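You operate a simulated robot arm through the tools that you are given. There is no shell and no other tool.

The job below is to be done with a simulated robot arm. You get a single attempt, and the scene is never put back.

Task
Take the white ring off the bearing block and tray it on the fitting mat.
Fine: purple tray on the mat, red thumbscrew backed off, ring in the tray, then thumbscrew run home again.
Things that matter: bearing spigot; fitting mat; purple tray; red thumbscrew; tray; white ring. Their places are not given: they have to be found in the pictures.

The check looks at the end state, three seconds after you hand in, the way a careful person would. Anything else that was tipped, shoved, dropped, spilled or broken makes it a failure.

Robot
A 6-joint arm with a three-finger gripper, fixed in place. Base frame: the origin is at the foot of the arm, x ahead of it, y to its left, z up; the work surface is at about z = 880. Lengths are in mm, angles in degrees, forces in N, time in s.
Its first joint turns from -166.0 to 166.0 degrees. Payload 4.89 kg.
The tool frame sits at the grasp point between the pads (the TCP): z along the fingers, y along the line on which they close. The tips reach 30 mm beyond it. The gripper opens to 164 mm. The gripper's body begins 125 mm behind the TCP.
Orientation is that of the tool frame in the base frame, as a unit quaternion [x, y, z, w]. With the fingers straight down and closing along the base's y, the tool's x points along the base's -x, its y along +y and its z along -z.

Tools
- The arm moves only by the tool servo_tool. Its argument "motion" is a list of rows, each an object (a shift or turn left out is 0, a gripper value left out holds the last) with "offset": the shift along the tool's x, y, z in mm, a list of three; "turn": the turn, a rotation vector about the tool's x, y, z in degrees, a list of three; "fingers": the gripper command, from -1 (fully open) to 1 (shut), values between in proportion. In form: [{"offset": [dx, dy, dz], "turn": [rx, ry, rz], "fingers": fingers}, ...]. A call has 1 to 20 rows; each row is the pose to reach, as a shift and turn from the pose commanded when the call began, along the tool's axes at that moment. Rows are played at 5 a second. More than 50 mm and 8.6 degrees between two rows, or a gripper value outside its range, and nothing of the call is played. A pose out of reach is approached as far as the arm can. The call stops where the force on the tool passes 40 N (or 10 N more than at its start, if that is more) or the arm is blocked; 0.2 s more then pass. Each finger travels about 108 mm/s and halts on what it meets, pressing with about 22 N; the grip force reading is that of the motor and also rises with nothing between the fingers. The clock runs only during rows and for 0.2 s after the last one: add rows that repeat a pose to give the fingers time. It gives the time, the measured TCP pose, the force on the tool (base axes), the opening and the grip force at its end, in the units of the frame above (readings bear some noise), with the torque about the TCP (base axes, N m) and any sound that the robot's microphone picked up.
- Cameras (640 x 400 px; columns grow to the right, rows downward): "scene" is fixed at [400.4, 501, 1467.3]; the picture's right is [-0.77, -0.64, 0.00], its down [-0.47, 0.57, -0.68] and it looks along [0.43, -0.52, -0.74] (base axes); focal length 289 px, centre (320, 200). "wrist" rides on the gripper at [76, -2, -152] in the tool frame; the picture's right is [0.02, 1.00, 0.00], its down [-0.88, 0.02, -0.47] and it looks along [-0.47, 0.01, 0.88] (tool axes); focal length 247 px, centre (320, 200).
- get_image(camera): a new picture of that camera. It takes no simulated time.
- slide_trunk(by): slides the trunk up (or, below 0, down) by that many mm; the arm rides with it, the base frame stays. It gives what a move gives, with no picture.
- locate(camera, pixels): for up to 12 pixels [column, row] of the newest picture of that camera ("zoom" is the newest enlarged one), the place [x, y, z] in the base frame of the surface seen there, good to about 2 mm. It takes no simulated time.
- zoom(camera, box): a new picture of the part [left, top, right, bottom] of that camera's present view, enlarged. It takes no simulated time.
- job_done(): hands the job in; it is judged then, once.

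Leave the gripper open and the arm clear of the work at the hand-in unless told otherwise.

The tools are called after "Emit:" by a JSON object that holds its "api" and its "payload". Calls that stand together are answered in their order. servo_tool: Moves the arm, as the interface text tells. Its arguments: {"type":"object","properties":{"motion":{"type":"array","items":{"type":"object","properties":{"offset":{"type":"array","items":{"type":"number"}},"turn":{"type":"array","items":{"type":"number"}},"fingers":{"type":"number"}}}}},"required":["motion"]} The other tools are called the same way: slide_trunk (by) slides the trunk up or down; get_image (camera) takes a picture; locate (camera, pixels) gives the place of the surface under pixels of a picture; zoom (camera, box) takes an enlarged picture of a part of a camera's view; job_done () hands the job in.

At the start:

```text
time: 0.0
tool_pos: [666.3, 123.0, 1201.0]
ee_rot: [0.0, 1.0, 0.0, 0.0]
wrist_force: [-0.2, -0.1, 0.4]
ft_torque: [0.01, -0.01, 0.01]
opening: 164.1
grip_force: 0.0
trunk travel left (down, up): [-150.0, 240.0]
```

scene: 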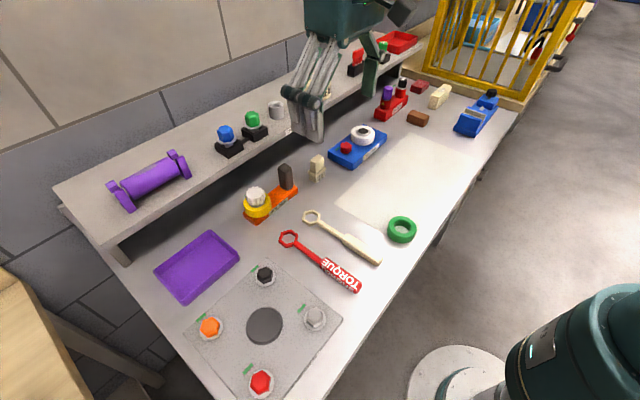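
wrist: 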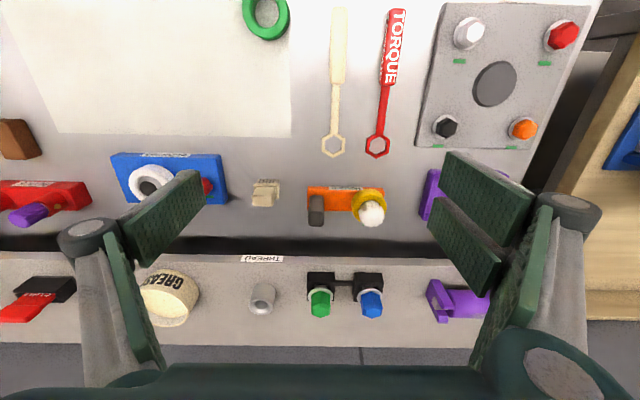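

I see a blue block with a white ring and a red knob around (360,145) in the scene picture, a purple tray at (197,265), and a pale mat around (410,185). I'll enlarge these to look closer.

Emit:
{"api": "zoom", "payload": {"camera": "scene", "box": [300, 100, 420, 190]}}

Emit:
{"api": "zoom", "payload": {"camera": "wrist", "box": [80, 130, 300, 270]}}

Emit:
{"api": "zoom", "payload": {"camera": "scene", "box": [120, 200, 280, 320]}}

```text
4.44 times, centred on (360, 145) of scene
```

zoom: 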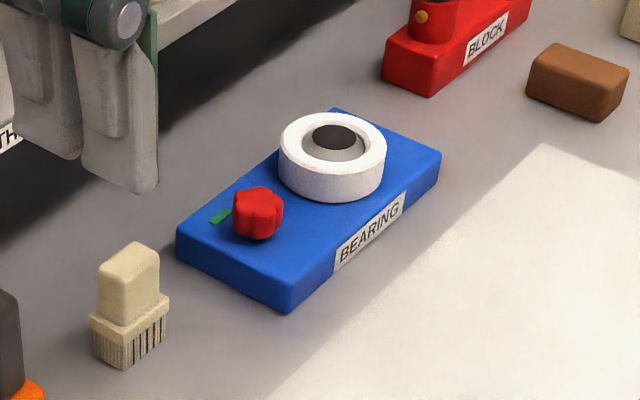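

```text
2.86 times, centred on (190, 200) of wrist
```

zoom: 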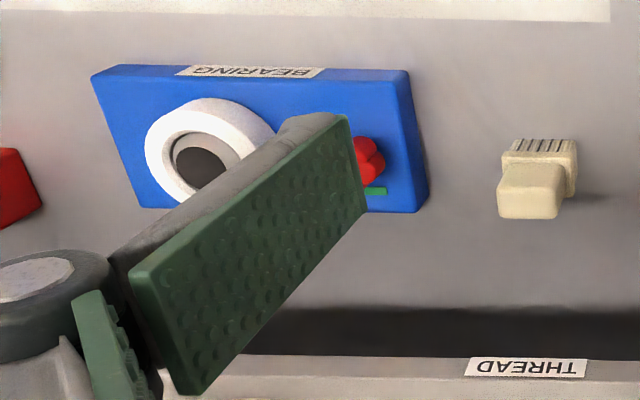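

```text
3.33 times, centred on (200, 260) of scene
```

zoom: 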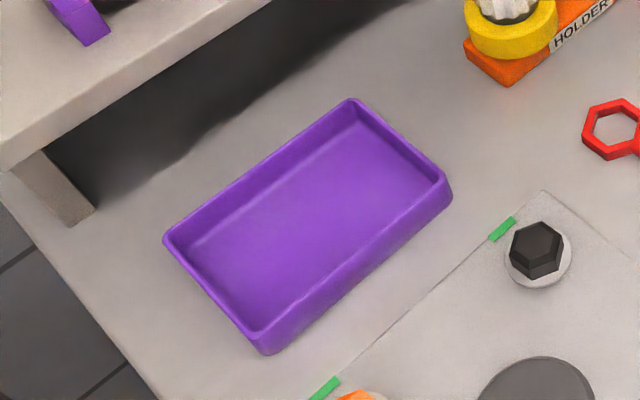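

The block carries the label BEARING, a red lobed thumbscrew with a green mark beside it, and the white ring on a dark-topped spigot. Now I'll locate points on these in the scene picture.

Emit:
{"api": "locate", "payload": {"camera": "scene", "pixels": [[363, 129], [363, 125], [354, 132], [371, 134], [361, 139], [348, 147], [349, 141], [340, 149], [335, 158], [354, 168], [387, 135], [365, 121]]}}

Emit:
{"api": "locate", "payload": {"camera": "scene", "pixels": [[208, 231], [239, 256], [186, 303], [154, 267], [197, 265], [335, 204], [400, 230], [385, 126], [479, 152], [482, 190], [404, 137], [440, 170]]}}

Emit:
{"api": "get_image", "payload": {"camera": "wrist"}}

```text
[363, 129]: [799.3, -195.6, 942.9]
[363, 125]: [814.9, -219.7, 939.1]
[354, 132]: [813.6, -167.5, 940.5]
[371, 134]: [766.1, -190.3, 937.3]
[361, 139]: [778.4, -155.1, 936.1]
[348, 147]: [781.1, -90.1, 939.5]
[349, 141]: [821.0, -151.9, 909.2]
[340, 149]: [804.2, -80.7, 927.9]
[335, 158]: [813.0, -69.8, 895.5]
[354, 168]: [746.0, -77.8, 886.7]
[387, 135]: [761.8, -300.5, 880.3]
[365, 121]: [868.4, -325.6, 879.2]
```

```text
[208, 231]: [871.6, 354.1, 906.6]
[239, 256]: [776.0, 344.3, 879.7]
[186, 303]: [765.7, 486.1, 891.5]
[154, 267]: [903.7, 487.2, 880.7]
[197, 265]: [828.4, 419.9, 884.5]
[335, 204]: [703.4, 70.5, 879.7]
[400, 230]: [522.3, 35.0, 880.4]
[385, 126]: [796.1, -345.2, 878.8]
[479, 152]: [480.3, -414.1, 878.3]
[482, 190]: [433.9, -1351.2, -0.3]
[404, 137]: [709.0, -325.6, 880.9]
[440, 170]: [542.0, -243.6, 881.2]
```

```text
taken
```

wrist: 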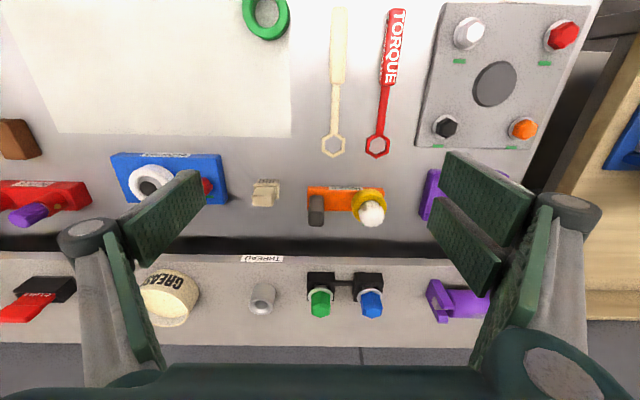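

The tray sits at roughly x 766–900, y 344–487, the block near x 750–865, y -65 to -230. I want accurate edges of the tray, so I'll enlarge it and locate its rim.

Emit:
{"api": "zoom", "payload": {"camera": "scene", "box": [140, 220, 252, 310]}}

```text
4.44 times, centred on (196, 265) of scene
```

zoom: 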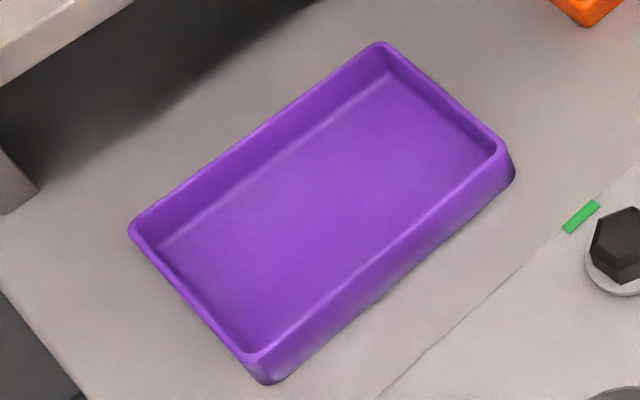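

Rim corners in this enlarged picture appear at (380,45), (502,148), (252,355), (133,230). I'll locate the rims, walls and the floor.

Emit:
{"api": "locate", "payload": {"camera": "zoom", "pixels": [[380, 46], [500, 148], [253, 355], [135, 230], [385, 250], [260, 135], [440, 95], [190, 290], [320, 200], [375, 290], [400, 170], [505, 180]]}}

Emit:
{"api": "locate", "payload": {"camera": "scene", "pixels": [[129, 258], [100, 205], [200, 180], [240, 195], [255, 205], [279, 150], [320, 172], [318, 160]]}}

```text
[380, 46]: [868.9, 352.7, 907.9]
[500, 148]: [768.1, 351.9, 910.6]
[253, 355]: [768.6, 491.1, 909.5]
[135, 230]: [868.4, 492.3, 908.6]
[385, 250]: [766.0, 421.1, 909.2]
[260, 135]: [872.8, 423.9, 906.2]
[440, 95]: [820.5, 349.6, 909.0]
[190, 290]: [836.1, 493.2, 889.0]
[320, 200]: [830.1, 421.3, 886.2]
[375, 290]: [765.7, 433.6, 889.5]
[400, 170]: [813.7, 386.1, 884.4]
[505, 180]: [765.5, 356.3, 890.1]
```

```text
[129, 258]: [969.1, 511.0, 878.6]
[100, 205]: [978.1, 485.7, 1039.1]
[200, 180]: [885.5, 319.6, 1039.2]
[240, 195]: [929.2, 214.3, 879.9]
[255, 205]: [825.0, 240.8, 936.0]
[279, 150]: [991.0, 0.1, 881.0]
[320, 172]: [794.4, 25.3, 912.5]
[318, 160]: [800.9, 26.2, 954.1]
```

The tray is about 108 mm (x) by 149 mm (y), centre (819, 422), rim at z≈909. Next I need the mat outline and the shelf's front edge, so I'll enlarge the mat.

Emit:
{"api": "zoom", "payload": {"camera": "scene", "box": [320, 110, 500, 250]}}

Emit:
{"api": "locate", "payload": {"camera": "scene", "pixels": [[190, 192], [195, 189], [200, 186], [118, 240], [120, 236], [260, 150], [263, 153], [402, 222], [395, 241], [415, 235], [388, 228], [403, 219]]}}

```text
2.86 times, centred on (410, 180) of scene
```

zoom: 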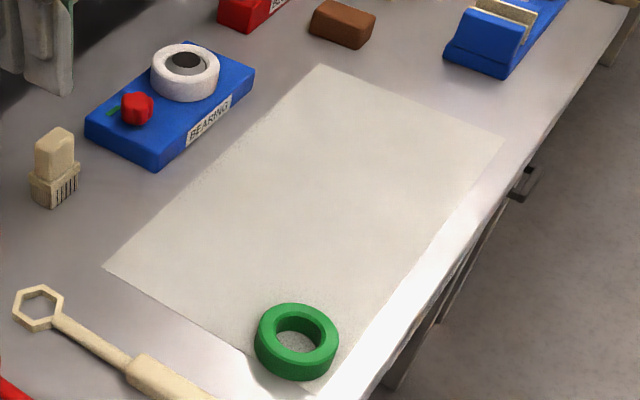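

```text
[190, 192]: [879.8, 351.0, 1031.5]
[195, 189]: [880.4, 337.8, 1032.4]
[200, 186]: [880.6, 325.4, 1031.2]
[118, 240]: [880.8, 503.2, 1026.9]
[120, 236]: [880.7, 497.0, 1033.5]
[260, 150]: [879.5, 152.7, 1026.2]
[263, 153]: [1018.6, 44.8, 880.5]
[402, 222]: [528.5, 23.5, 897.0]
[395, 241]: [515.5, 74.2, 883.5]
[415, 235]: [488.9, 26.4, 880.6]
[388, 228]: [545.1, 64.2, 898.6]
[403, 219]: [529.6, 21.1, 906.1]
```

Shelf front edge is at x≈880 (z up to ~1039). The mat's corners in the enlarged picture look to be (320,66), (503,138), (105,268) and (318,392), with a green ring standing on its near-left corner. Locating those.

Emit:
{"api": "locate", "payload": {"camera": "zoom", "pixels": [[322, 68], [500, 140], [109, 268], [316, 390], [258, 345], [300, 380], [338, 340], [297, 303], [300, 345], [340, 200], [195, 168], [250, 72]]}}

Emit:
{"api": "locate", "payload": {"camera": "wrist", "pixels": [[58, 132], [290, 136], [266, 40], [244, 15], [288, 15], [265, 190], [150, 188], [112, 156], [224, 158], [228, 203], [10, 5], [335, 145]]}}

```text
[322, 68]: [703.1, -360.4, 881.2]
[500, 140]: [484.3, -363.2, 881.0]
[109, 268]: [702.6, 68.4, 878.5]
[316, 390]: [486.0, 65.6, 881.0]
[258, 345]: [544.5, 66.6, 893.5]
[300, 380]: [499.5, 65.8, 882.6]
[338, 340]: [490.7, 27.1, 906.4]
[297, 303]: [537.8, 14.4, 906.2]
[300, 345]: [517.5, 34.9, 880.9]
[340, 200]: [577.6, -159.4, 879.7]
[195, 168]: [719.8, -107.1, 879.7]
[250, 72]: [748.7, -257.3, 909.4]
```

```text
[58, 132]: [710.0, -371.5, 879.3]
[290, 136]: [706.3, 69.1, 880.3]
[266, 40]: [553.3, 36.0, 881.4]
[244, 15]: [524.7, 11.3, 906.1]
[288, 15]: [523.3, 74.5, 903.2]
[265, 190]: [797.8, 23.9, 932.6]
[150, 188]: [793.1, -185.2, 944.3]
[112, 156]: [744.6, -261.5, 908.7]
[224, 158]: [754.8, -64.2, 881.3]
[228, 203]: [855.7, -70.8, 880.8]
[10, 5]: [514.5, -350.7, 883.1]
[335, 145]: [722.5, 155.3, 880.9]
```

The mat spans x 484–703, y -360 to 68; the green ring stands at (522, 40). I plan to set the tray at about (600, -170). First I move at height over the tray, to (815, 422), with the gripper open and closing along y.

Emit:
{"api": "servo_tool", "payload": {"motion": [{"offset": [-20, 40, 0], "fingers": -1}, {"offset": [-40, 80, 0]}, {"offset": [-60, 120, 0]}, {"offset": [-80, 160, 0]}, {"offset": [-100, 200, 0]}, {"offset": [-120, 240, 0]}, {"offset": [-138, 275, 0]}, {"offset": [-149, 299, 0]}, {"offset": [-149, 299, 40]}, {"offset": [-149, 299, 80]}, {"offset": [-149, 299, 80]}]}}

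Emit:
{"api": "get_image", "payload": {"camera": "wrist"}}

Emit:
{"api": "get_image", "payload": {"camera": "scene"}}

```text
time: 2.4
tool_pos: [813.8, 424.0, 1121.0]
ee_rot: [0.0, 1.0, 0.001, 0.0]
wrist_force: [0.6, 0.2, 0.1]
ft_torque: [-0.02, 0.08, 0.02]
opening: 163.7
grip_force: 0.1
trunk travel left (down, up): [-150.0, 240.0]
```

```text
taken
```

wrist: 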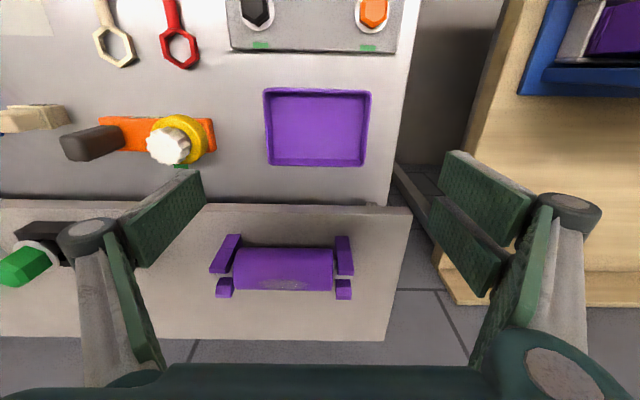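

```text
taken
```

scene: 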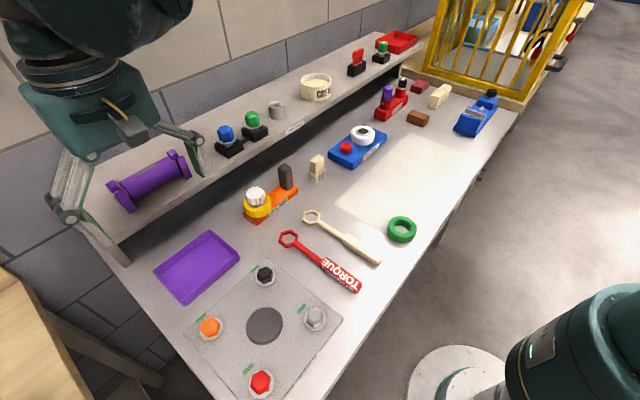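

The tray lines up between the fingers (columns 264–370 in the wrist view). Before descending I'll check how far the arm's wrist and the shelf's purple roller reach, so nothing on the shelf gets touched.

Emit:
{"api": "locate", "payload": {"camera": "scene", "pixels": [[110, 120], [150, 110], [60, 50], [100, 30], [150, 10], [120, 60], [150, 175], [180, 160], [65, 130], [155, 135], [195, 150], [70, 215]]}}

Emit:
{"api": "locate", "payload": {"camera": "wrist", "pixels": [[224, 250], [343, 250], [280, 255], [280, 285], [318, 89], [318, 165], [264, 125], [370, 125], [318, 207], [395, 208], [200, 150], [318, 125]]}}

```text
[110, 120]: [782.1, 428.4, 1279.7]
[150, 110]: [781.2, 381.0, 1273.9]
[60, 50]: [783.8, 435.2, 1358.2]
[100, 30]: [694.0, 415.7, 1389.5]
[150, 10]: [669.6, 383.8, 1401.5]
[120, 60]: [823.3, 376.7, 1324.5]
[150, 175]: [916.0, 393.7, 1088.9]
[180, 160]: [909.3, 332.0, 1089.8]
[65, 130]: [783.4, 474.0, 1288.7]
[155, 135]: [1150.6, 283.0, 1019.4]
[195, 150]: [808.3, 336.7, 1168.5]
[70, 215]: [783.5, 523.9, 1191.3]
```

```text
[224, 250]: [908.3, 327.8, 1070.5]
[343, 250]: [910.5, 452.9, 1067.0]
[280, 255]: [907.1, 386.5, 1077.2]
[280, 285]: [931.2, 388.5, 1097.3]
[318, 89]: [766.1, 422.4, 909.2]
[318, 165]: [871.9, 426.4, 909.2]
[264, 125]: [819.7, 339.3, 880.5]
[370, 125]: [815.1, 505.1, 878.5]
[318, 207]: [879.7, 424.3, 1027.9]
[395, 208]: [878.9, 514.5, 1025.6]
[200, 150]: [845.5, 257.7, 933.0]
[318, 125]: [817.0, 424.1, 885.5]
```

The wrist stays at x<870 and above the shelf height, with the roller starting at x≈907, so a straight descent is clear. I lower to about z = 915 (tips at 885), keeping the fingers open.

Emit:
{"api": "servo_tool", "payload": {"motion": [{"offset": [-2, -1, 40]}, {"offset": [-3, -1, 80]}, {"offset": [-3, -1, 120]}, {"offset": [-3, -1, 150]}, {"offset": [-3, -1, 175]}, {"offset": [-3, -1, 190]}, {"offset": [-3, -1, 200]}, {"offset": [-3, -1, 206]}, {"offset": [-3, -1, 206]}]}}

Emit:
{"api": "get_image", "payload": {"camera": "wrist"}}

Emit:
{"api": "get_image", "payload": {"camera": "scene"}}

```text
time: 4.4
tool_pos: [818.0, 421.5, 914.8]
ee_rot: [0.0, 1.0, 0.0, 0.0]
wrist_force: [-1.2, 0.7, 0.2]
ft_torque: [-0.01, 0.03, 0.03]
opening: 163.9
grip_force: 0.1
trunk travel left (down, up): [-150.0, 240.0]
```

```text
taken
```

wrist: 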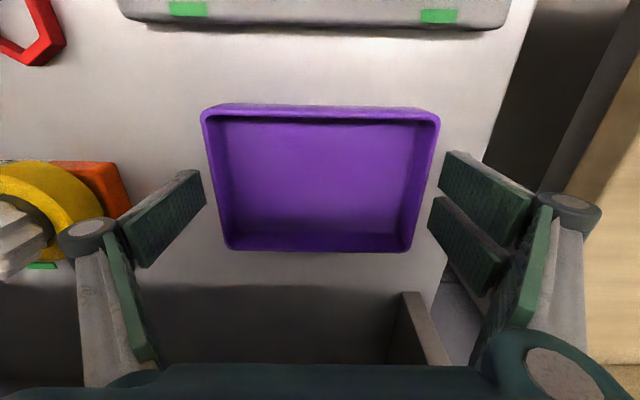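

```text
taken
```

scene: 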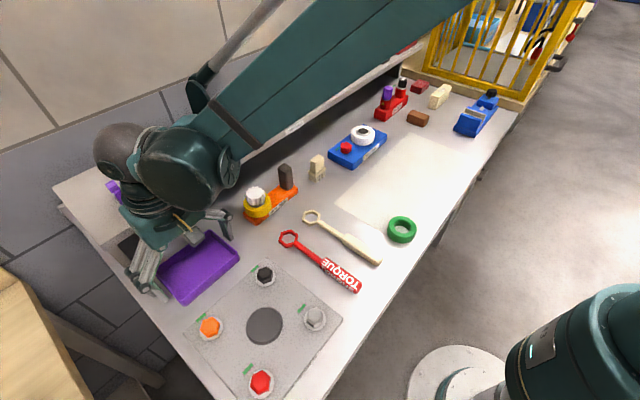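

The fingers straddle the tray with clearance on both sides. I close them on the short end walls, holding the position.

Emit:
{"api": "servo_tool", "payload": {"motion": [{"offset": [0, 0, 0], "fingers": -0.85}, {"offset": [0, 0, 0], "fingers": -0.7}, {"offset": [0, 0, 0], "fingers": -0.6}, {"offset": [0, 0, 0], "fingers": -0.6}, {"offset": [0, 0, 0], "fingers": -0.6}]}}

Emit:
{"api": "get_image", "payload": {"camera": "wrist"}}

```text
time: 5.6
tool_pos: [818.2, 420.8, 914.2]
ee_rot: [0.001, 1.0, 0.0, 0.0]
wrist_force: [0.9, 0.4, 1.4]
ft_torque: [-0.35, 0.06, 0.02]
opening: 149.6
grip_force: 22.0
trunk travel left (down, up): [-150.0, 240.0]
```

```text
taken
```

wrist: 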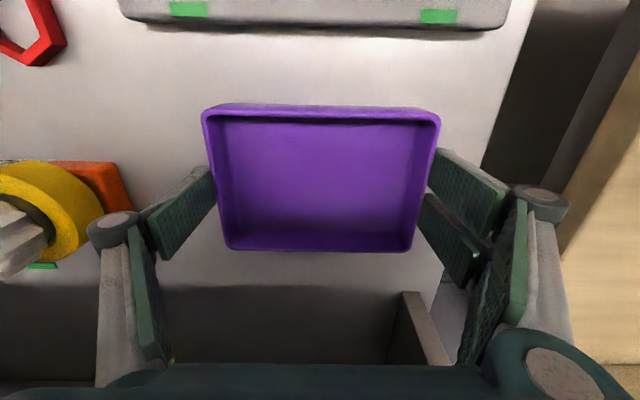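

Gripped at 149.6 mm opening with 22 N. I lift slowly 60 mm to check it holds.

Emit:
{"api": "servo_tool", "payload": {"motion": [{"offset": [0, 0, -8]}, {"offset": [0, 0, -20]}, {"offset": [0, 0, -40]}, {"offset": [0, 0, -60]}, {"offset": [0, 0, -60]}]}}

Emit:
{"api": "get_image", "payload": {"camera": "wrist"}}

Emit:
{"api": "get_image", "payload": {"camera": "scene"}}

```text
time: 6.8
tool_pos: [817.3, 419.9, 975.6]
ee_rot: [-0.001, 1.0, -0.001, 0.0]
wrist_force: [0.5, -0.2, -1.7]
ft_torque: [0.0, -0.06, -0.02]
opening: 149.8
grip_force: 21.9
trunk travel left (down, up): [-150.0, 240.0]
```

```text
taken
```

wrist: 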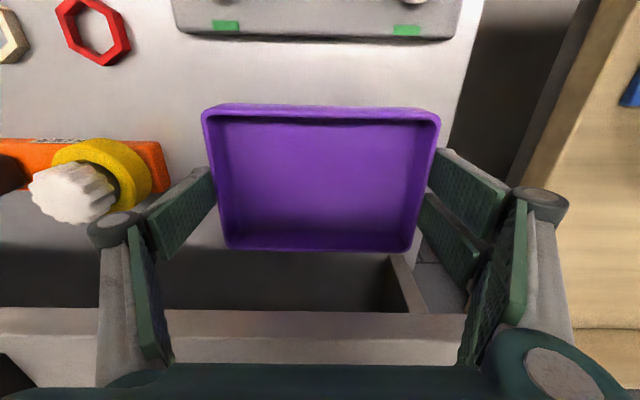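

```text
taken
```

scene: 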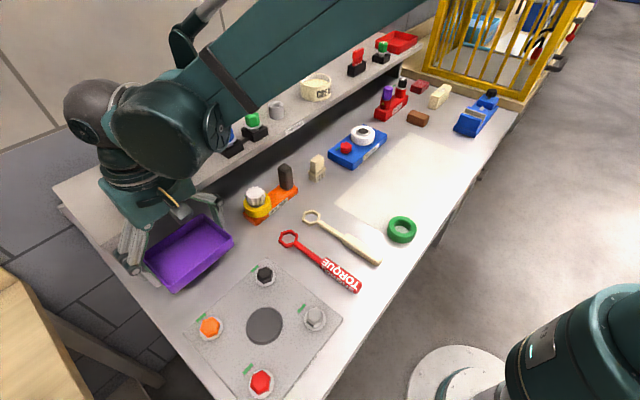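

The tray is held level. I carry it up and back toward x = 600 and then across to y = -170, at z≈1060, well above everything on the table.

Emit:
{"api": "servo_tool", "payload": {"motion": [{"offset": [30, 0, -25]}, {"offset": [68, 0, -50]}, {"offset": [108, -10, -75]}, {"offset": [145, -30, -85]}, {"offset": [175, -62, -85]}, {"offset": [195, -104, -85]}, {"offset": [210, -148, -85]}, {"offset": [218, -192, -85]}, {"offset": [218, -238, -85]}, {"offset": [218, -284, -85]}, {"offset": [218, -330, -85]}, {"offset": [218, -376, -85]}, {"offset": [218, -422, -85]}, {"offset": [218, -468, -85]}, {"offset": [218, -514, -85]}, {"offset": [218, -550, -85]}, {"offset": [218, -575, -85]}, {"offset": [218, -588, -85]}, {"offset": [218, -591, -85]}, {"offset": [218, -591, -85]}]}}

Emit:
{"api": "get_image", "payload": {"camera": "wrist"}}

Emit:
{"api": "get_image", "payload": {"camera": "scene"}}

```text
time: 11.0
tool_pos: [601.0, -169.7, 1061.7]
ee_rot: [0.0, 1.0, 0.0, 0.0]
wrist_force: [0.2, 0.1, -2.5]
ft_torque: [0.06, -0.01, -0.02]
opening: 149.4
grip_force: 22.3
trunk travel left (down, up): [-150.0, 240.0]
```

```text
taken
```

wrist: 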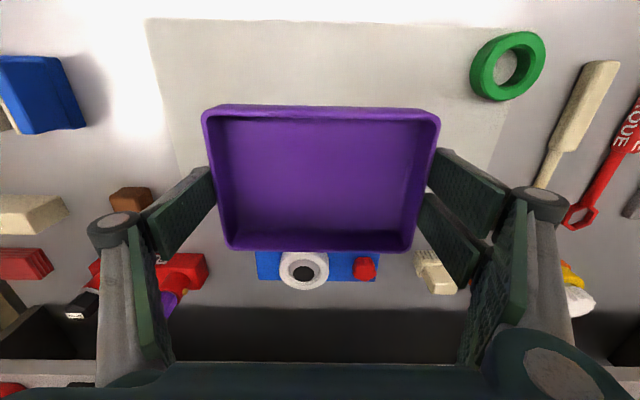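

```text
taken
```

scene: 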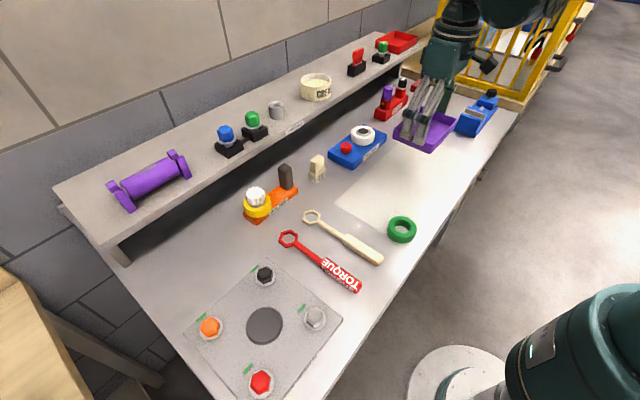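

The tray hangs over the mat, clear of the green ring and the bearing block. I lower it to just about touching (grasp height was z≈914.5).

Emit:
{"api": "servo_tool", "payload": {"motion": [{"offset": [0, 0, 40]}, {"offset": [0, 0, 80]}, {"offset": [0, 0, 110]}, {"offset": [0, 0, 130]}, {"offset": [0, 0, 140]}, {"offset": [0, 0, 144]}, {"offset": [0, 0, 145.5]}, {"offset": [0, 0, 145.5]}]}}

Emit:
{"api": "get_image", "payload": {"camera": "scene"}}

```text
time: 12.8
tool_pos: [601.5, -170.8, 914.9]
ee_rot: [0.0, 1.0, 0.0, 0.0]
wrist_force: [1.9, -1.6, 9.7]
ft_torque: [-0.54, 0.0, 0.18]
opening: 149.6
grip_force: 22.1
trunk travel left (down, up): [-150.0, 240.0]
```

```text
taken
```

scene: 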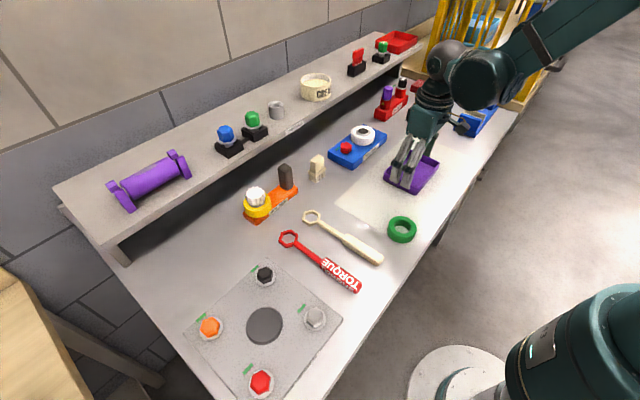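

The force rose to about 10 N upward, so the tray rests on the mat. I open the fingers and then raise straight up.

Emit:
{"api": "servo_tool", "payload": {"motion": [{"offset": [0, 0, 0], "fingers": -0.9}, {"offset": [0, 0, 0], "fingers": -1}, {"offset": [0, 0, 0], "fingers": -1}, {"offset": [0, 0, -10]}, {"offset": [0, 0, -30]}, {"offset": [0, 0, -70]}, {"offset": [0, 0, -115]}, {"offset": [0, 0, -160]}, {"offset": [0, 0, -200]}, {"offset": [0, 0, -200]}]}}

Emit:
{"api": "get_image", "payload": {"camera": "wrist"}}

Emit:
{"api": "get_image", "payload": {"camera": "scene"}}

```text
time: 15.0
tool_pos: [598.7, -171.5, 1115.0]
ee_rot: [-0.001, 1.0, 0.0, 0.0]
wrist_force: [-1.6, -0.6, -0.4]
ft_torque: [-0.03, -0.04, -0.05]
opening: 164.3
grip_force: 0.0
trunk travel left (down, up): [-150.0, 240.0]
```

```text
taken
```

wrist: 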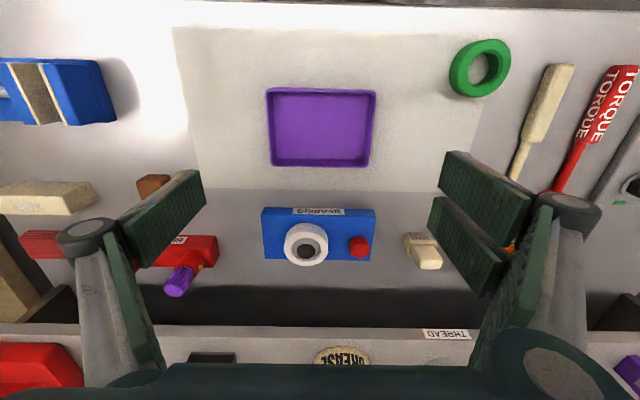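

```text
taken
```

scene: 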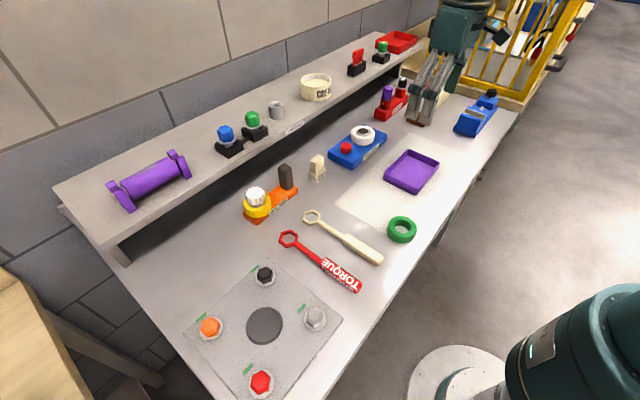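

The tray now sits on the mat. Next I bring the wrist camera near the bearing block for a close look at the thumbscrew and ring: TCP to about (728, -130, 1040).

Emit:
{"api": "servo_tool", "payload": {"motion": [{"offset": [-40, 15, 0]}, {"offset": [-80, 30, 0]}, {"offset": [-110, 40, 20]}, {"offset": [-125, 40, 50]}, {"offset": [-129, 40, 75]}, {"offset": [-129, 40, 75]}]}}

Emit:
{"api": "get_image", "payload": {"camera": "wrist"}}

Emit:
{"api": "zoom", "payload": {"camera": "wrist", "box": [200, 120, 460, 280]}}

```text
time: 16.4
tool_pos: [726.9, -130.8, 1038.1]
ee_rot: [0.0, 1.0, 0.0, 0.0]
wrist_force: [-0.4, -1.4, 0.1]
ft_torque: [0.01, 0.05, 0.02]
opening: 164.2
grip_force: 0.1
trunk travel left (down, up): [-150.0, 240.0]
```

```text
taken
```

wrist: 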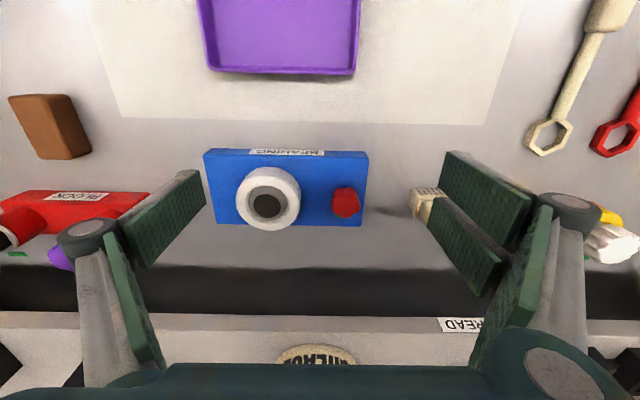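

```text
2.46 times, centred on (330, 200) of wrist
```

zoom: 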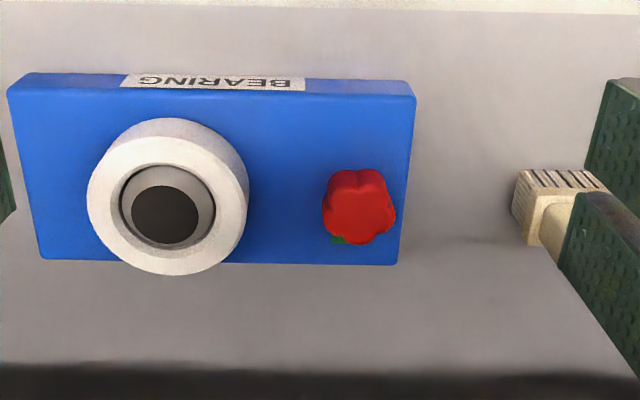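

The knob is a red lobed head of roughly 28 mm with a green mark behind it. I locate several points on the knob, the ring and the spigot in this enlarged view.

Emit:
{"api": "locate", "payload": {"camera": "zoom", "pixels": [[361, 220], [330, 220], [391, 215], [361, 195], [358, 243], [357, 175], [165, 213], [98, 210], [242, 205], [165, 150], [165, 270], [127, 205]]}}

Emit:
{"api": "zoom", "payload": {"camera": "wrist", "box": [310, 170, 390, 230]}}

Emit:
{"api": "zoom", "payload": {"camera": "scene", "box": [325, 115, 395, 175]}}

```text
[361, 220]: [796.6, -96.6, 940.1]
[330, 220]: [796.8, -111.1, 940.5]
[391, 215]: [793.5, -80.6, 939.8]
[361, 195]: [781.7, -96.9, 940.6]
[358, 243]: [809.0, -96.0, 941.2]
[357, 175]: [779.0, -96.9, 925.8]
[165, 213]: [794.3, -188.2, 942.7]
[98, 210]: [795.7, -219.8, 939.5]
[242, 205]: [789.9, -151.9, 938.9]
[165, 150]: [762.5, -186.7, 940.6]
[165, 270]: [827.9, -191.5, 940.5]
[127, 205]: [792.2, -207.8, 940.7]
```

```text
6.67 times, centred on (350, 200) of wrist
```

zoom: 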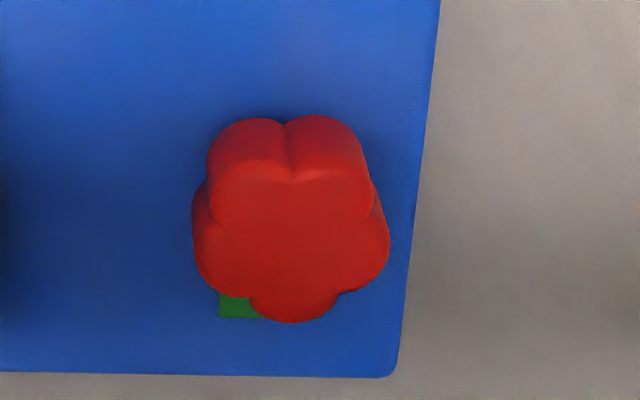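

```text
6.67 times, centred on (360, 145) of scene
```

zoom: 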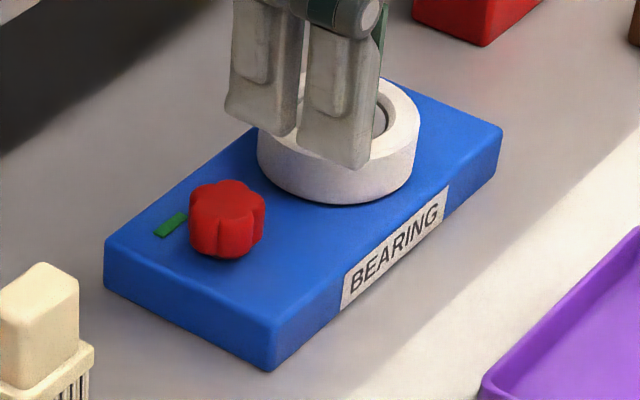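

Knob top is at z≈940, centre about (795, -96), 5 lobes with one pointing toward +x; the block top is z≈910. I'll bring the tool above the knob (z=1000) with fingers narrowed to about 60 mm, to look straight at it, and locate the shelf items nearby for clearance.

Emit:
{"api": "servo_tool", "payload": {"motion": [{"offset": [-20, 10, 10], "fingers": -0.6}, {"offset": [-45, 24, 20], "fingers": -0.2}, {"offset": [-60, 32, 30], "fingers": 0.1}, {"offset": [-65.7, 34, 39.5], "fingers": 0.27}, {"offset": [-65.7, 34, 39.5], "fingers": 0.27}, {"offset": [-65.7, 34, 39.5], "fingers": 0.27}]}}

Emit:
{"api": "get_image", "payload": {"camera": "wrist"}}

Emit:
{"api": "get_image", "payload": {"camera": "scene"}}

```text
time: 17.8
tool_pos: [795.0, -95.3, 999.8]
ee_rot: [0.0, 1.0, 0.0, 0.0]
wrist_force: [0.4, 0.2, -0.5]
ft_torque: [-0.01, 0.0, 0.0]
opening: 59.8
grip_force: 0.1
trunk travel left (down, up): [-150.0, 240.0]
```

```text
taken
```

wrist: 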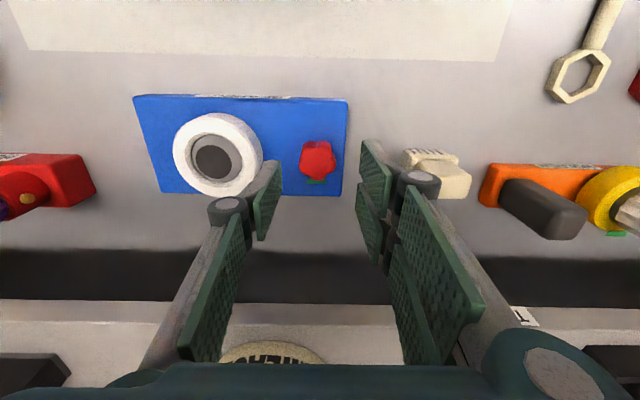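

```text
taken
```

scene: 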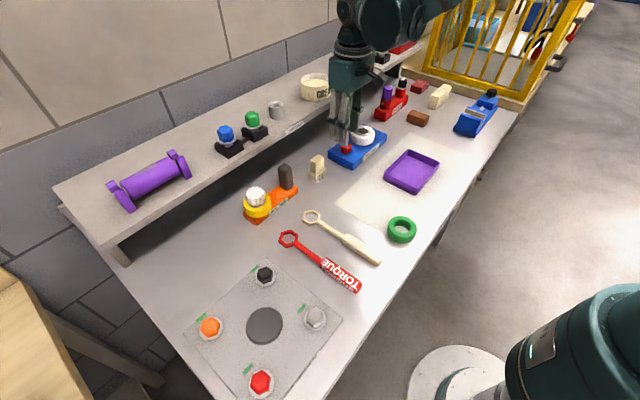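

Emit:
{"api": "zoom", "payload": {"camera": "wrist", "box": [270, 120, 370, 200]}}

Emit:
{"api": "locate", "payload": {"camera": "scene", "pixels": [[313, 97], [316, 83], [322, 96], [277, 110], [355, 68], [358, 55], [310, 75]]}}

Emit:
{"api": "locate", "payload": {"camera": "wrist", "pixels": [[270, 345], [300, 352], [250, 350], [30, 365], [50, 355], [610, 355], [250, 310]]}}

```text
5.00 times, centred on (320, 160) of wrist
```

zoom: 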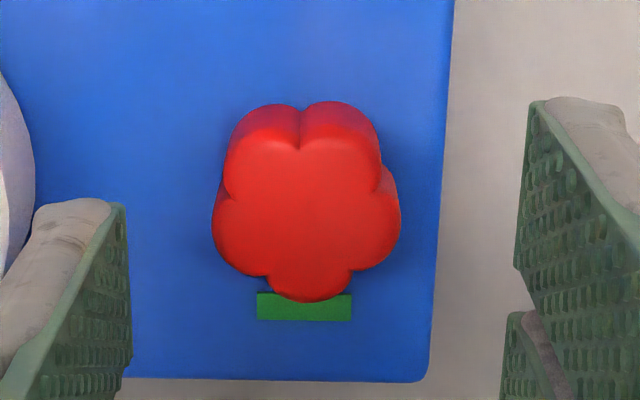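

```text
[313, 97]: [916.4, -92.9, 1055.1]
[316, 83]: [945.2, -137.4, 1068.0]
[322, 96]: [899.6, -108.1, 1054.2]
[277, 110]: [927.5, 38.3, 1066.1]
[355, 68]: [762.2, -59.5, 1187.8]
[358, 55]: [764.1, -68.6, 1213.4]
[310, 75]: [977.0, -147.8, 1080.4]
```

```text
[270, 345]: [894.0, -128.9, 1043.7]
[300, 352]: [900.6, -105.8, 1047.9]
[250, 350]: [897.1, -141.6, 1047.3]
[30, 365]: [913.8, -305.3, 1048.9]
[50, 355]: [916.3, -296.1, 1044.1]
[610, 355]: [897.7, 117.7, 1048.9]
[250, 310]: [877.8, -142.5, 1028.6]
```

The knob is a 5-lobed head, one lobe pointing to the green bar at +x (its home state, useful for tracking). I'll locate its outline in this enlarged view to centre on it exactly.

Emit:
{"api": "locate", "payload": {"camera": "zoom", "pixels": [[216, 225], [397, 220], [307, 296], [307, 215], [270, 150], [345, 148], [300, 160], [240, 265], [370, 262], [304, 308], [262, 308], [346, 308]]}}

```text
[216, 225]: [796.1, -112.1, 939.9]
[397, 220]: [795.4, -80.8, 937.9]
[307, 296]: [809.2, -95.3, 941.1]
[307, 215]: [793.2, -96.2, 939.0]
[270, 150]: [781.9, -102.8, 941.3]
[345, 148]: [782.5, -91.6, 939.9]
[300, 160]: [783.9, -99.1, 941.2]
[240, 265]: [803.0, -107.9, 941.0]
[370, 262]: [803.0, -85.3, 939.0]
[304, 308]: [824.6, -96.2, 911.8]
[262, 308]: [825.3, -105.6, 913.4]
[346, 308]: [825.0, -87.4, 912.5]
```

Knob centre works out as (794, -96.4), radius ~16. For a stable grip on a 5-lobed head, one pad should meet a lobe tip and the other straddle two lobes: that needs the closing axis 54° clockwise from now, leaving room for a counter-clockwise stroke. I turn the tool +54° about its z (clockwise seen from above) at this safe height.

Emit:
{"api": "servo_tool", "payload": {"motion": [{"offset": [1, -0.4, 0], "turn": [0, 0, 8]}, {"offset": [1, -0.4, 0], "turn": [0, 0, 16]}, {"offset": [1, -0.4, 0], "turn": [0, 0, 24]}, {"offset": [1, -0.4, 0], "turn": [0, 0, 32]}, {"offset": [1, -0.4, 0], "turn": [0, 0, 40]}, {"offset": [1, -0.4, 0], "turn": [0, 0, 48]}, {"offset": [1, -0.4, 0], "turn": [0, 0, 54]}, {"offset": [1, -0.4, 0], "turn": [0, 0, 54]}]}}

Emit:
{"api": "get_image", "payload": {"camera": "wrist"}}

Emit:
{"api": "get_image", "payload": {"camera": "scene"}}

```text
time: 19.6
tool_pos: [794.8, -96.2, 1000.2]
ee_rot: [0.454, 0.891, 0.0, 0.0]
wrist_force: [0.2, -0.6, 0.7]
ft_torque: [-0.01, 0.01, 0.01]
opening: 59.7
grip_force: 0.1
trunk travel left (down, up): [-150.0, 240.0]
```

```text
taken
```

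wrist: 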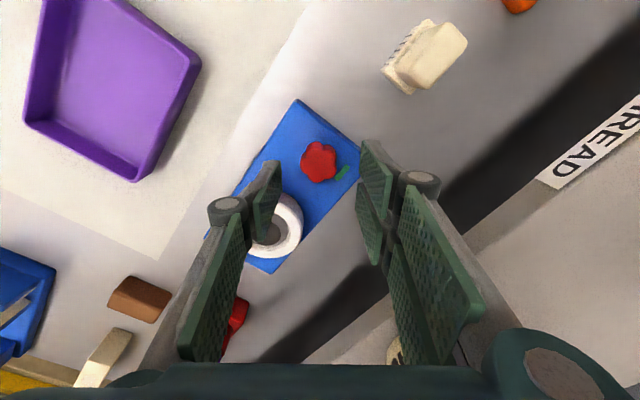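

```text
taken
```

scene: 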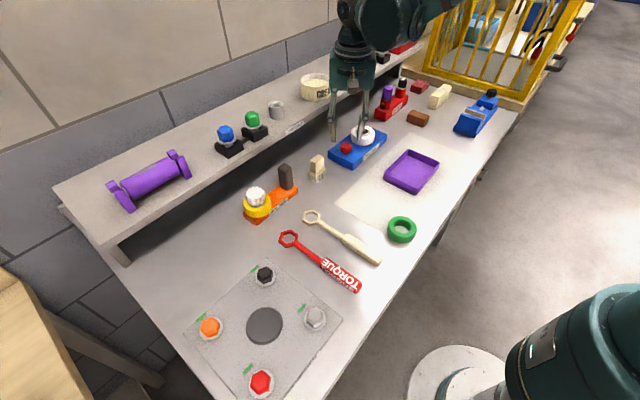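

The turn went clockwise as intended. I enlarge the wrist view to check that a lobe points along the picture's horizontal (the closing axis).

Emit:
{"api": "zoom", "payload": {"camera": "wrist", "box": [270, 120, 370, 200]}}

```text
5.00 times, centred on (320, 160) of wrist
```

zoom: 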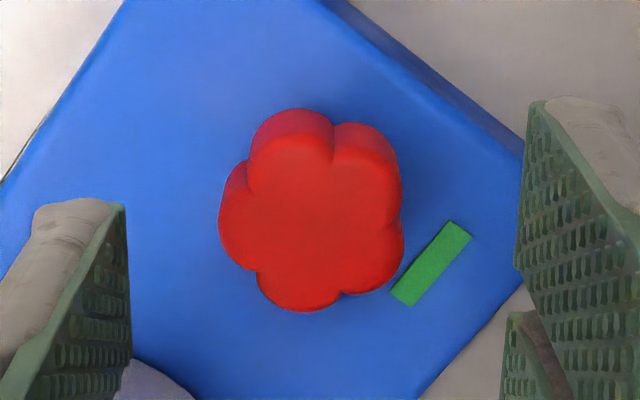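

A lobe points left and a valley faces right: aligned. I descend to z≈944 (tips ~4 mm above the block) and then close on the knob.

Emit:
{"api": "servo_tool", "payload": {"motion": [{"offset": [0, 0, 20]}, {"offset": [0, 0, 38]}, {"offset": [0, 0, 50]}, {"offset": [0, 0, 56]}, {"offset": [0, 0, 56]}]}}

Emit:
{"api": "get_image", "payload": {"camera": "wrist"}}

```text
time: 20.8
tool_pos: [795.0, -95.8, 942.9]
ee_rot: [0.453, 0.891, 0.0, 0.0]
wrist_force: [0.5, 0.0, -0.3]
ft_torque: [0.01, 0.07, -0.02]
opening: 59.6
grip_force: 0.1
trunk travel left (down, up): [-150.0, 240.0]
```

```text
taken
```

wrist: 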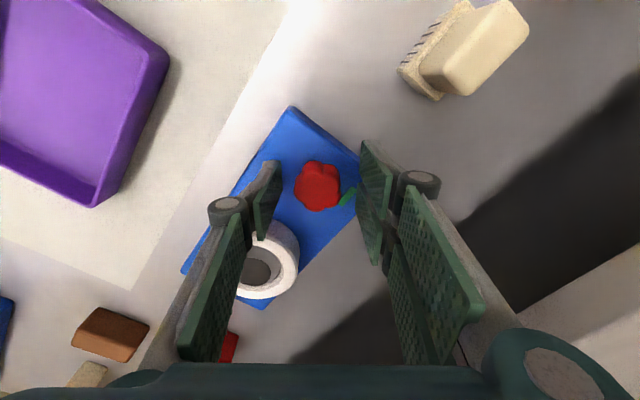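

The knob is centred between the pads, nothing touched. I close on it.

Emit:
{"api": "servo_tool", "payload": {"motion": [{"offset": [0, 0, 0], "fingers": 0.45}, {"offset": [0, 0, 0], "fingers": 0.6}, {"offset": [0, 0, 0], "fingers": 0.8}, {"offset": [0, 0, 0], "fingers": 0.8}]}}

Emit:
{"api": "zoom", "payload": {"camera": "wrist", "box": [240, 120, 400, 240]}}

```text
time: 21.8
tool_pos: [794.5, -96.2, 943.6]
ee_rot: [0.454, 0.891, -0.001, 0.0]
wrist_force: [-22.5, -12.3, -11.1]
ft_torque: [-0.39, 0.59, -0.07]
opening: 32.8
grip_force: 45.1
trunk travel left (down, up): [-150.0, 240.0]
```

```text
3.33 times, centred on (320, 180) of wrist
```

zoom: 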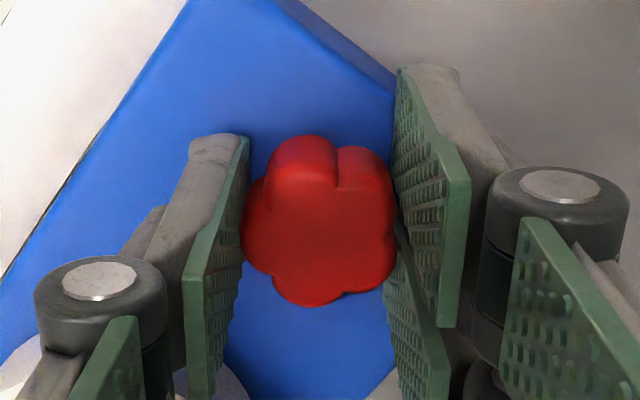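

The grip pushes the tool toward its -y side with about 26 N: the head is gripped off-centre by a millimetre or so. I shift slightly toward -y of the tool to relieve the side load.

Emit:
{"api": "servo_tool", "payload": {"motion": [{"offset": [0, -0.7, 0]}, {"offset": [0, -1.4, 0]}, {"offset": [0, -1.4, 0]}]}}

```text
time: 22.6
tool_pos: [793.6, -95.5, 942.3]
ee_rot: [0.453, 0.892, 0.0, 0.001]
wrist_force: [-10.8, -7.1, -13.3]
ft_torque: [-0.16, 0.26, -0.03]
opening: 32.6
grip_force: 45.6
trunk travel left (down, up): [-150.0, 240.0]
```

Side load halved. I go another 1.3 mm that way and 0.8 mm down to relieve the -13 N vertical load.

Emit:
{"api": "servo_tool", "payload": {"motion": [{"offset": [0, -0.7, 0.4]}, {"offset": [0, -1.4, 0.8]}, {"offset": [0, -1.4, 0.8]}]}}

```text
time: 23.4
tool_pos: [794.7, -97.0, 944.0]
ee_rot: [0.454, 0.891, 0.001, -0.001]
wrist_force: [14.7, 4.5, 11.9]
ft_torque: [0.36, -0.42, 0.02]
opening: 32.6
grip_force: 45.2
trunk travel left (down, up): [-150.0, 240.0]
```

Now slightly over on both. I come back by about half of that.

Emit:
{"api": "servo_tool", "payload": {"motion": [{"offset": [0, 0.4, -0.3]}, {"offset": [0, 0.7, -0.4]}, {"offset": [0, 0.7, -0.4]}]}}

```text
time: 24.2
tool_pos: [794.5, -96.9, 944.2]
ee_rot: [0.453, 0.891, -0.001, 0.0]
wrist_force: [26.9, 4.7, 20.7]
ft_torque: [0.11, -0.86, 0.04]
opening: 32.8
grip_force: 45.1
trunk travel left (down, up): [-150.0, 240.0]
```

The force moved the other way than expected. I hold still for a moment and read again to separate drift from response.

Emit:
{"api": "servo_tool", "payload": {"motion": [{"offset": [0, 0, 0]}, {"offset": [0, 0, 0]}]}}

```text
time: 24.8
tool_pos: [793.6, -97.1, 943.4]
ee_rot: [0.454, 0.891, 0.0, 0.0]
wrist_force: [35.3, 4.3, 27.9]
ft_torque: [0.09, -1.12, 0.04]
opening: 32.6
grip_force: 44.4
trunk travel left (down, up): [-150.0, 240.0]
```

The load grows while held, so the arm's controller keeps integrating against a small position error; neutral lies between my two settings. I shift +1.1 mm along tool y and 0.3 mm up and watch.

Emit:
{"api": "servo_tool", "payload": {"motion": [{"offset": [0, 0.6, -0.2]}, {"offset": [0, 1.2, -0.4]}]}}

```text
time: 25.4
tool_pos: [794.0, -96.9, 943.3]
ee_rot: [0.453, 0.891, 0.0, 0.0]
wrist_force: [32.4, -8.9, 24.4]
ft_torque: [-0.43, -1.09, -0.04]
opening: 32.9
grip_force: 45.1
trunk travel left (down, up): [-150.0, 240.0]
```

Rather than chase the integrator, I'll release, let the readings settle, and regrip better centred.

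Emit:
{"api": "servo_tool", "payload": {"motion": [{"offset": [0, 1.2, -0.4], "fingers": 0.5}, {"offset": [0, 1.2, -0.4], "fingers": 0.4}, {"offset": [0, 1.2, -0.4]}, {"offset": [0, 1.2, -0.4]}, {"offset": [0, 1.2, -0.4]}]}}

Emit:
{"api": "zoom", "payload": {"camera": "wrist", "box": [240, 120, 400, 240]}}

```text
time: 26.6
tool_pos: [793.9, -95.6, 943.2]
ee_rot: [0.454, 0.891, 0.0, 0.0]
wrist_force: [-0.6, 0.0, 0.5]
ft_torque: [0.01, 0.01, -0.02]
opening: 49.2
grip_force: 0.1
trunk travel left (down, up): [-150.0, 240.0]
```

```text
3.33 times, centred on (320, 180) of wrist
```

zoom: 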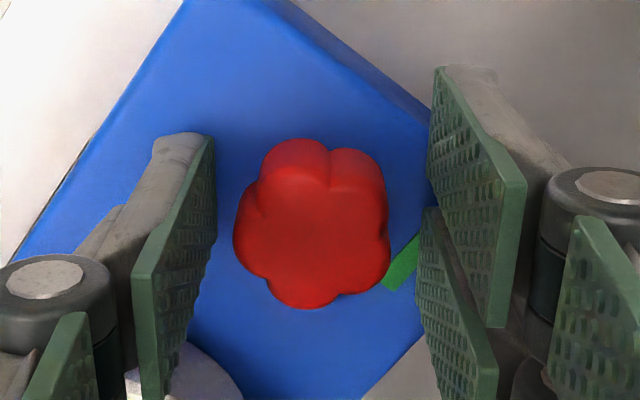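

Free-space force reads zero. In this view the head's midpoint is ~2 mm toward the tool's -y from the grasp point, so I shift -1.9 mm along tool y, 0.2 mm down, and close again.

Emit:
{"api": "servo_tool", "payload": {"motion": [{"offset": [0, -1.9, 0.2], "fingers": 0.4}, {"offset": [0, -1.9, 0.2], "fingers": 0.5}, {"offset": [0, -1.9, 0.2], "fingers": 0.7}, {"offset": [0, -1.9, 0.2], "fingers": 0.7}]}}

```text
time: 27.6
tool_pos: [793.9, -95.8, 945.2]
ee_rot: [0.454, 0.891, -0.001, 0.0]
wrist_force: [3.3, 2.3, 0.3]
ft_torque: [0.1, -0.11, -0.01]
opening: 33.1
grip_force: 44.7
trunk travel left (down, up): [-150.0, 240.0]
```

Side load is now only ~4 N with a firm grip (33.1 mm). Now I begin backing off: turn -8° per row about tool z (counter-clockwise from above), a first 24°, following the head's own axis (0.9 mm from the grasp point), then read the torque.

Emit:
{"api": "servo_tool", "payload": {"motion": [{"offset": [-0.1, 0, 0], "turn": [0, 0, -8]}, {"offset": [-0.25, 0, 0], "turn": [0, 0, -16]}, {"offset": [-0.37, 0.1, 0], "turn": [0, 0, -24]}]}}

Emit:
{"api": "zoom", "payload": {"camera": "wrist", "box": [240, 120, 400, 240]}}

```text
time: 28.4
tool_pos: [793.8, -97.0, 943.3]
ee_rot: [0.258, 0.966, 0.0, -0.001]
wrist_force: [-15.5, -2.2, -19.9]
ft_torque: [-0.05, 0.25, -0.02]
opening: 32.8
grip_force: 45.1
trunk travel left (down, up): [-150.0, 240.0]
```

```text
3.33 times, centred on (320, 180) of wrist
```

zoom: 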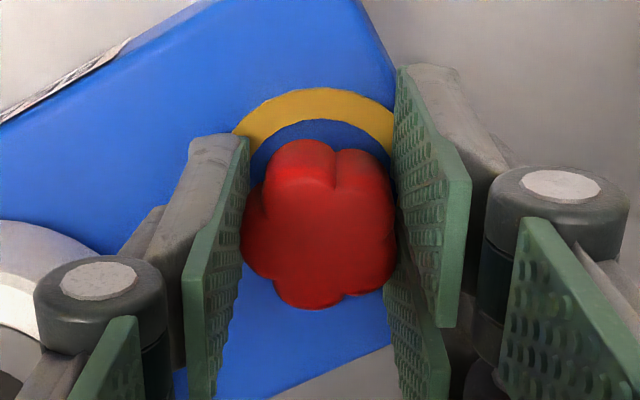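

The head turned with the fingers at practically no torque, and the indicator changed: the green bar gave way to a yellow arc. I look at it from the scene camera too.

Emit:
{"api": "zoom", "payload": {"camera": "scene", "box": [310, 115, 400, 175]}}

Emit:
{"api": "servo_tool", "payload": {"motion": [{"offset": [0, 0, 0]}]}}

```text
6.67 times, centred on (355, 145) of scene
```

zoom: 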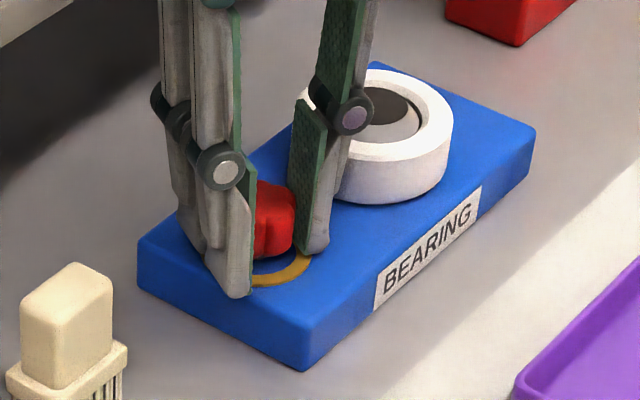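

```text
time: 28.8
tool_pos: [793.9, -97.4, 943.9]
ee_rot: [0.258, 0.966, 0.0, -0.001]
wrist_force: [-21.9, -3.7, -26.9]
ft_torque: [0.34, 0.67, -0.01]
opening: 33.2
grip_force: 44.5
trunk travel left (down, up): [-150.0, 240.0]
```

The bar at home turned into an amber arc, i.e. an indicator of the screw's state. The load on the tool is growing in -x and -z, so I ease 1 mm toward base -x and 0.8 mm down.

Emit:
{"api": "servo_tool", "payload": {"motion": [{"offset": [0.9, -0.5, 0.8]}, {"offset": [0.9, -0.5, 0.8]}]}}

```text
time: 29.4
tool_pos: [792.9, -97.3, 943.0]
ee_rot: [0.258, 0.966, 0.001, 0.0]
wrist_force: [-9.6, -8.0, -5.9]
ft_torque: [-0.12, 0.4, -0.04]
opening: 32.6
grip_force: 44.9
trunk travel left (down, up): [-150.0, 240.0]
```

Better. I continue the backing off, another 32°, with a small -0.4 mm tool-y correction.

Emit:
{"api": "servo_tool", "payload": {"motion": [{"offset": [-0.1, -0.4, 0.1], "turn": [0, 0, -8]}, {"offset": [-0.25, -0.4, 0.1], "turn": [0, 0, -16]}, {"offset": [-0.37, -0.3, 0.1], "turn": [0, 0, -24]}, {"offset": [-0.48, -0.25, 0.1], "turn": [0, 0, -32]}]}}

Emit:
{"api": "zoom", "payload": {"camera": "wrist", "box": [240, 120, 400, 240]}}

Emit:
{"api": "zoom", "payload": {"camera": "scene", "box": [310, 115, 400, 175]}}

```text
time: 30.4
tool_pos: [793.6, -99.2, 944.2]
ee_rot: [-0.018, 1.0, 0.0, 0.001]
wrist_force: [14.8, -21.2, 27.6]
ft_torque: [-0.44, -0.21, -0.05]
opening: 32.9
grip_force: 45.0
trunk travel left (down, up): [-150.0, 240.0]
```

```text
3.33 times, centred on (320, 180) of wrist
```

zoom: 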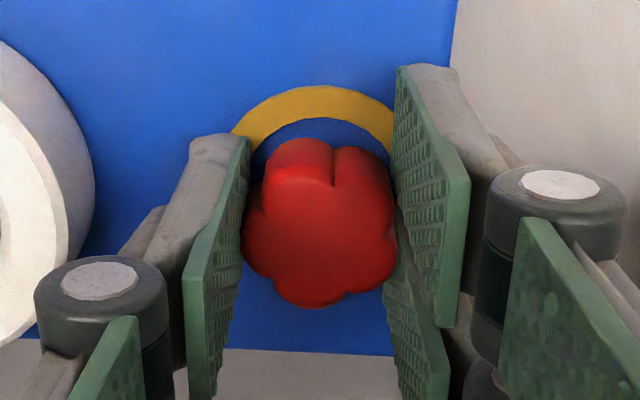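

```text
6.67 times, centred on (355, 145) of scene
```

zoom: 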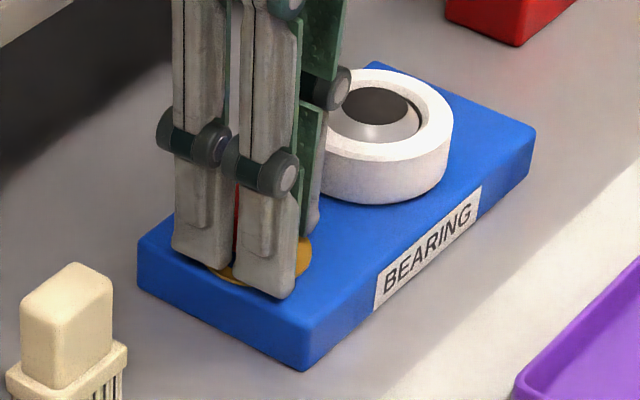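

The head follows; the arc stays amber so far. The load is now toward +x, -y, +z, so I ease in those directions: tool offset [-0.8, -1.0, -0.9].

Emit:
{"api": "servo_tool", "payload": {"motion": [{"offset": [-0.8, -1.0, -0.9]}, {"offset": [-0.8, -1.0, -0.9]}]}}

```text
time: 31.0
tool_pos: [793.6, -98.4, 943.1]
ee_rot: [-0.018, 1.0, 0.0, 0.0]
wrist_force: [8.8, -16.7, 12.4]
ft_torque: [-0.41, -0.54, -0.06]
opening: 32.7
grip_force: 45.2
trunk travel left (down, up): [-150.0, 240.0]
```

Improving. I also try a gentler squeeze (command 0.62, target ~31 mm) and a further small ease to keep loads low.

Emit:
{"api": "servo_tool", "payload": {"motion": [{"offset": [-0.3, -0.6, -0.4], "fingers": 0.62}, {"offset": [-0.3, -0.6, -0.4], "fingers": 0.62}]}}

```text
time: 31.6
tool_pos: [793.3, -98.1, 943.7]
ee_rot: [-0.019, 1.0, 0.001, 0.0]
wrist_force: [-1.2, -4.4, 0.1]
ft_torque: [-0.07, 0.01, 0.02]
opening: 32.8
grip_force: 45.0
trunk travel left (down, up): [-150.0, 240.0]
```

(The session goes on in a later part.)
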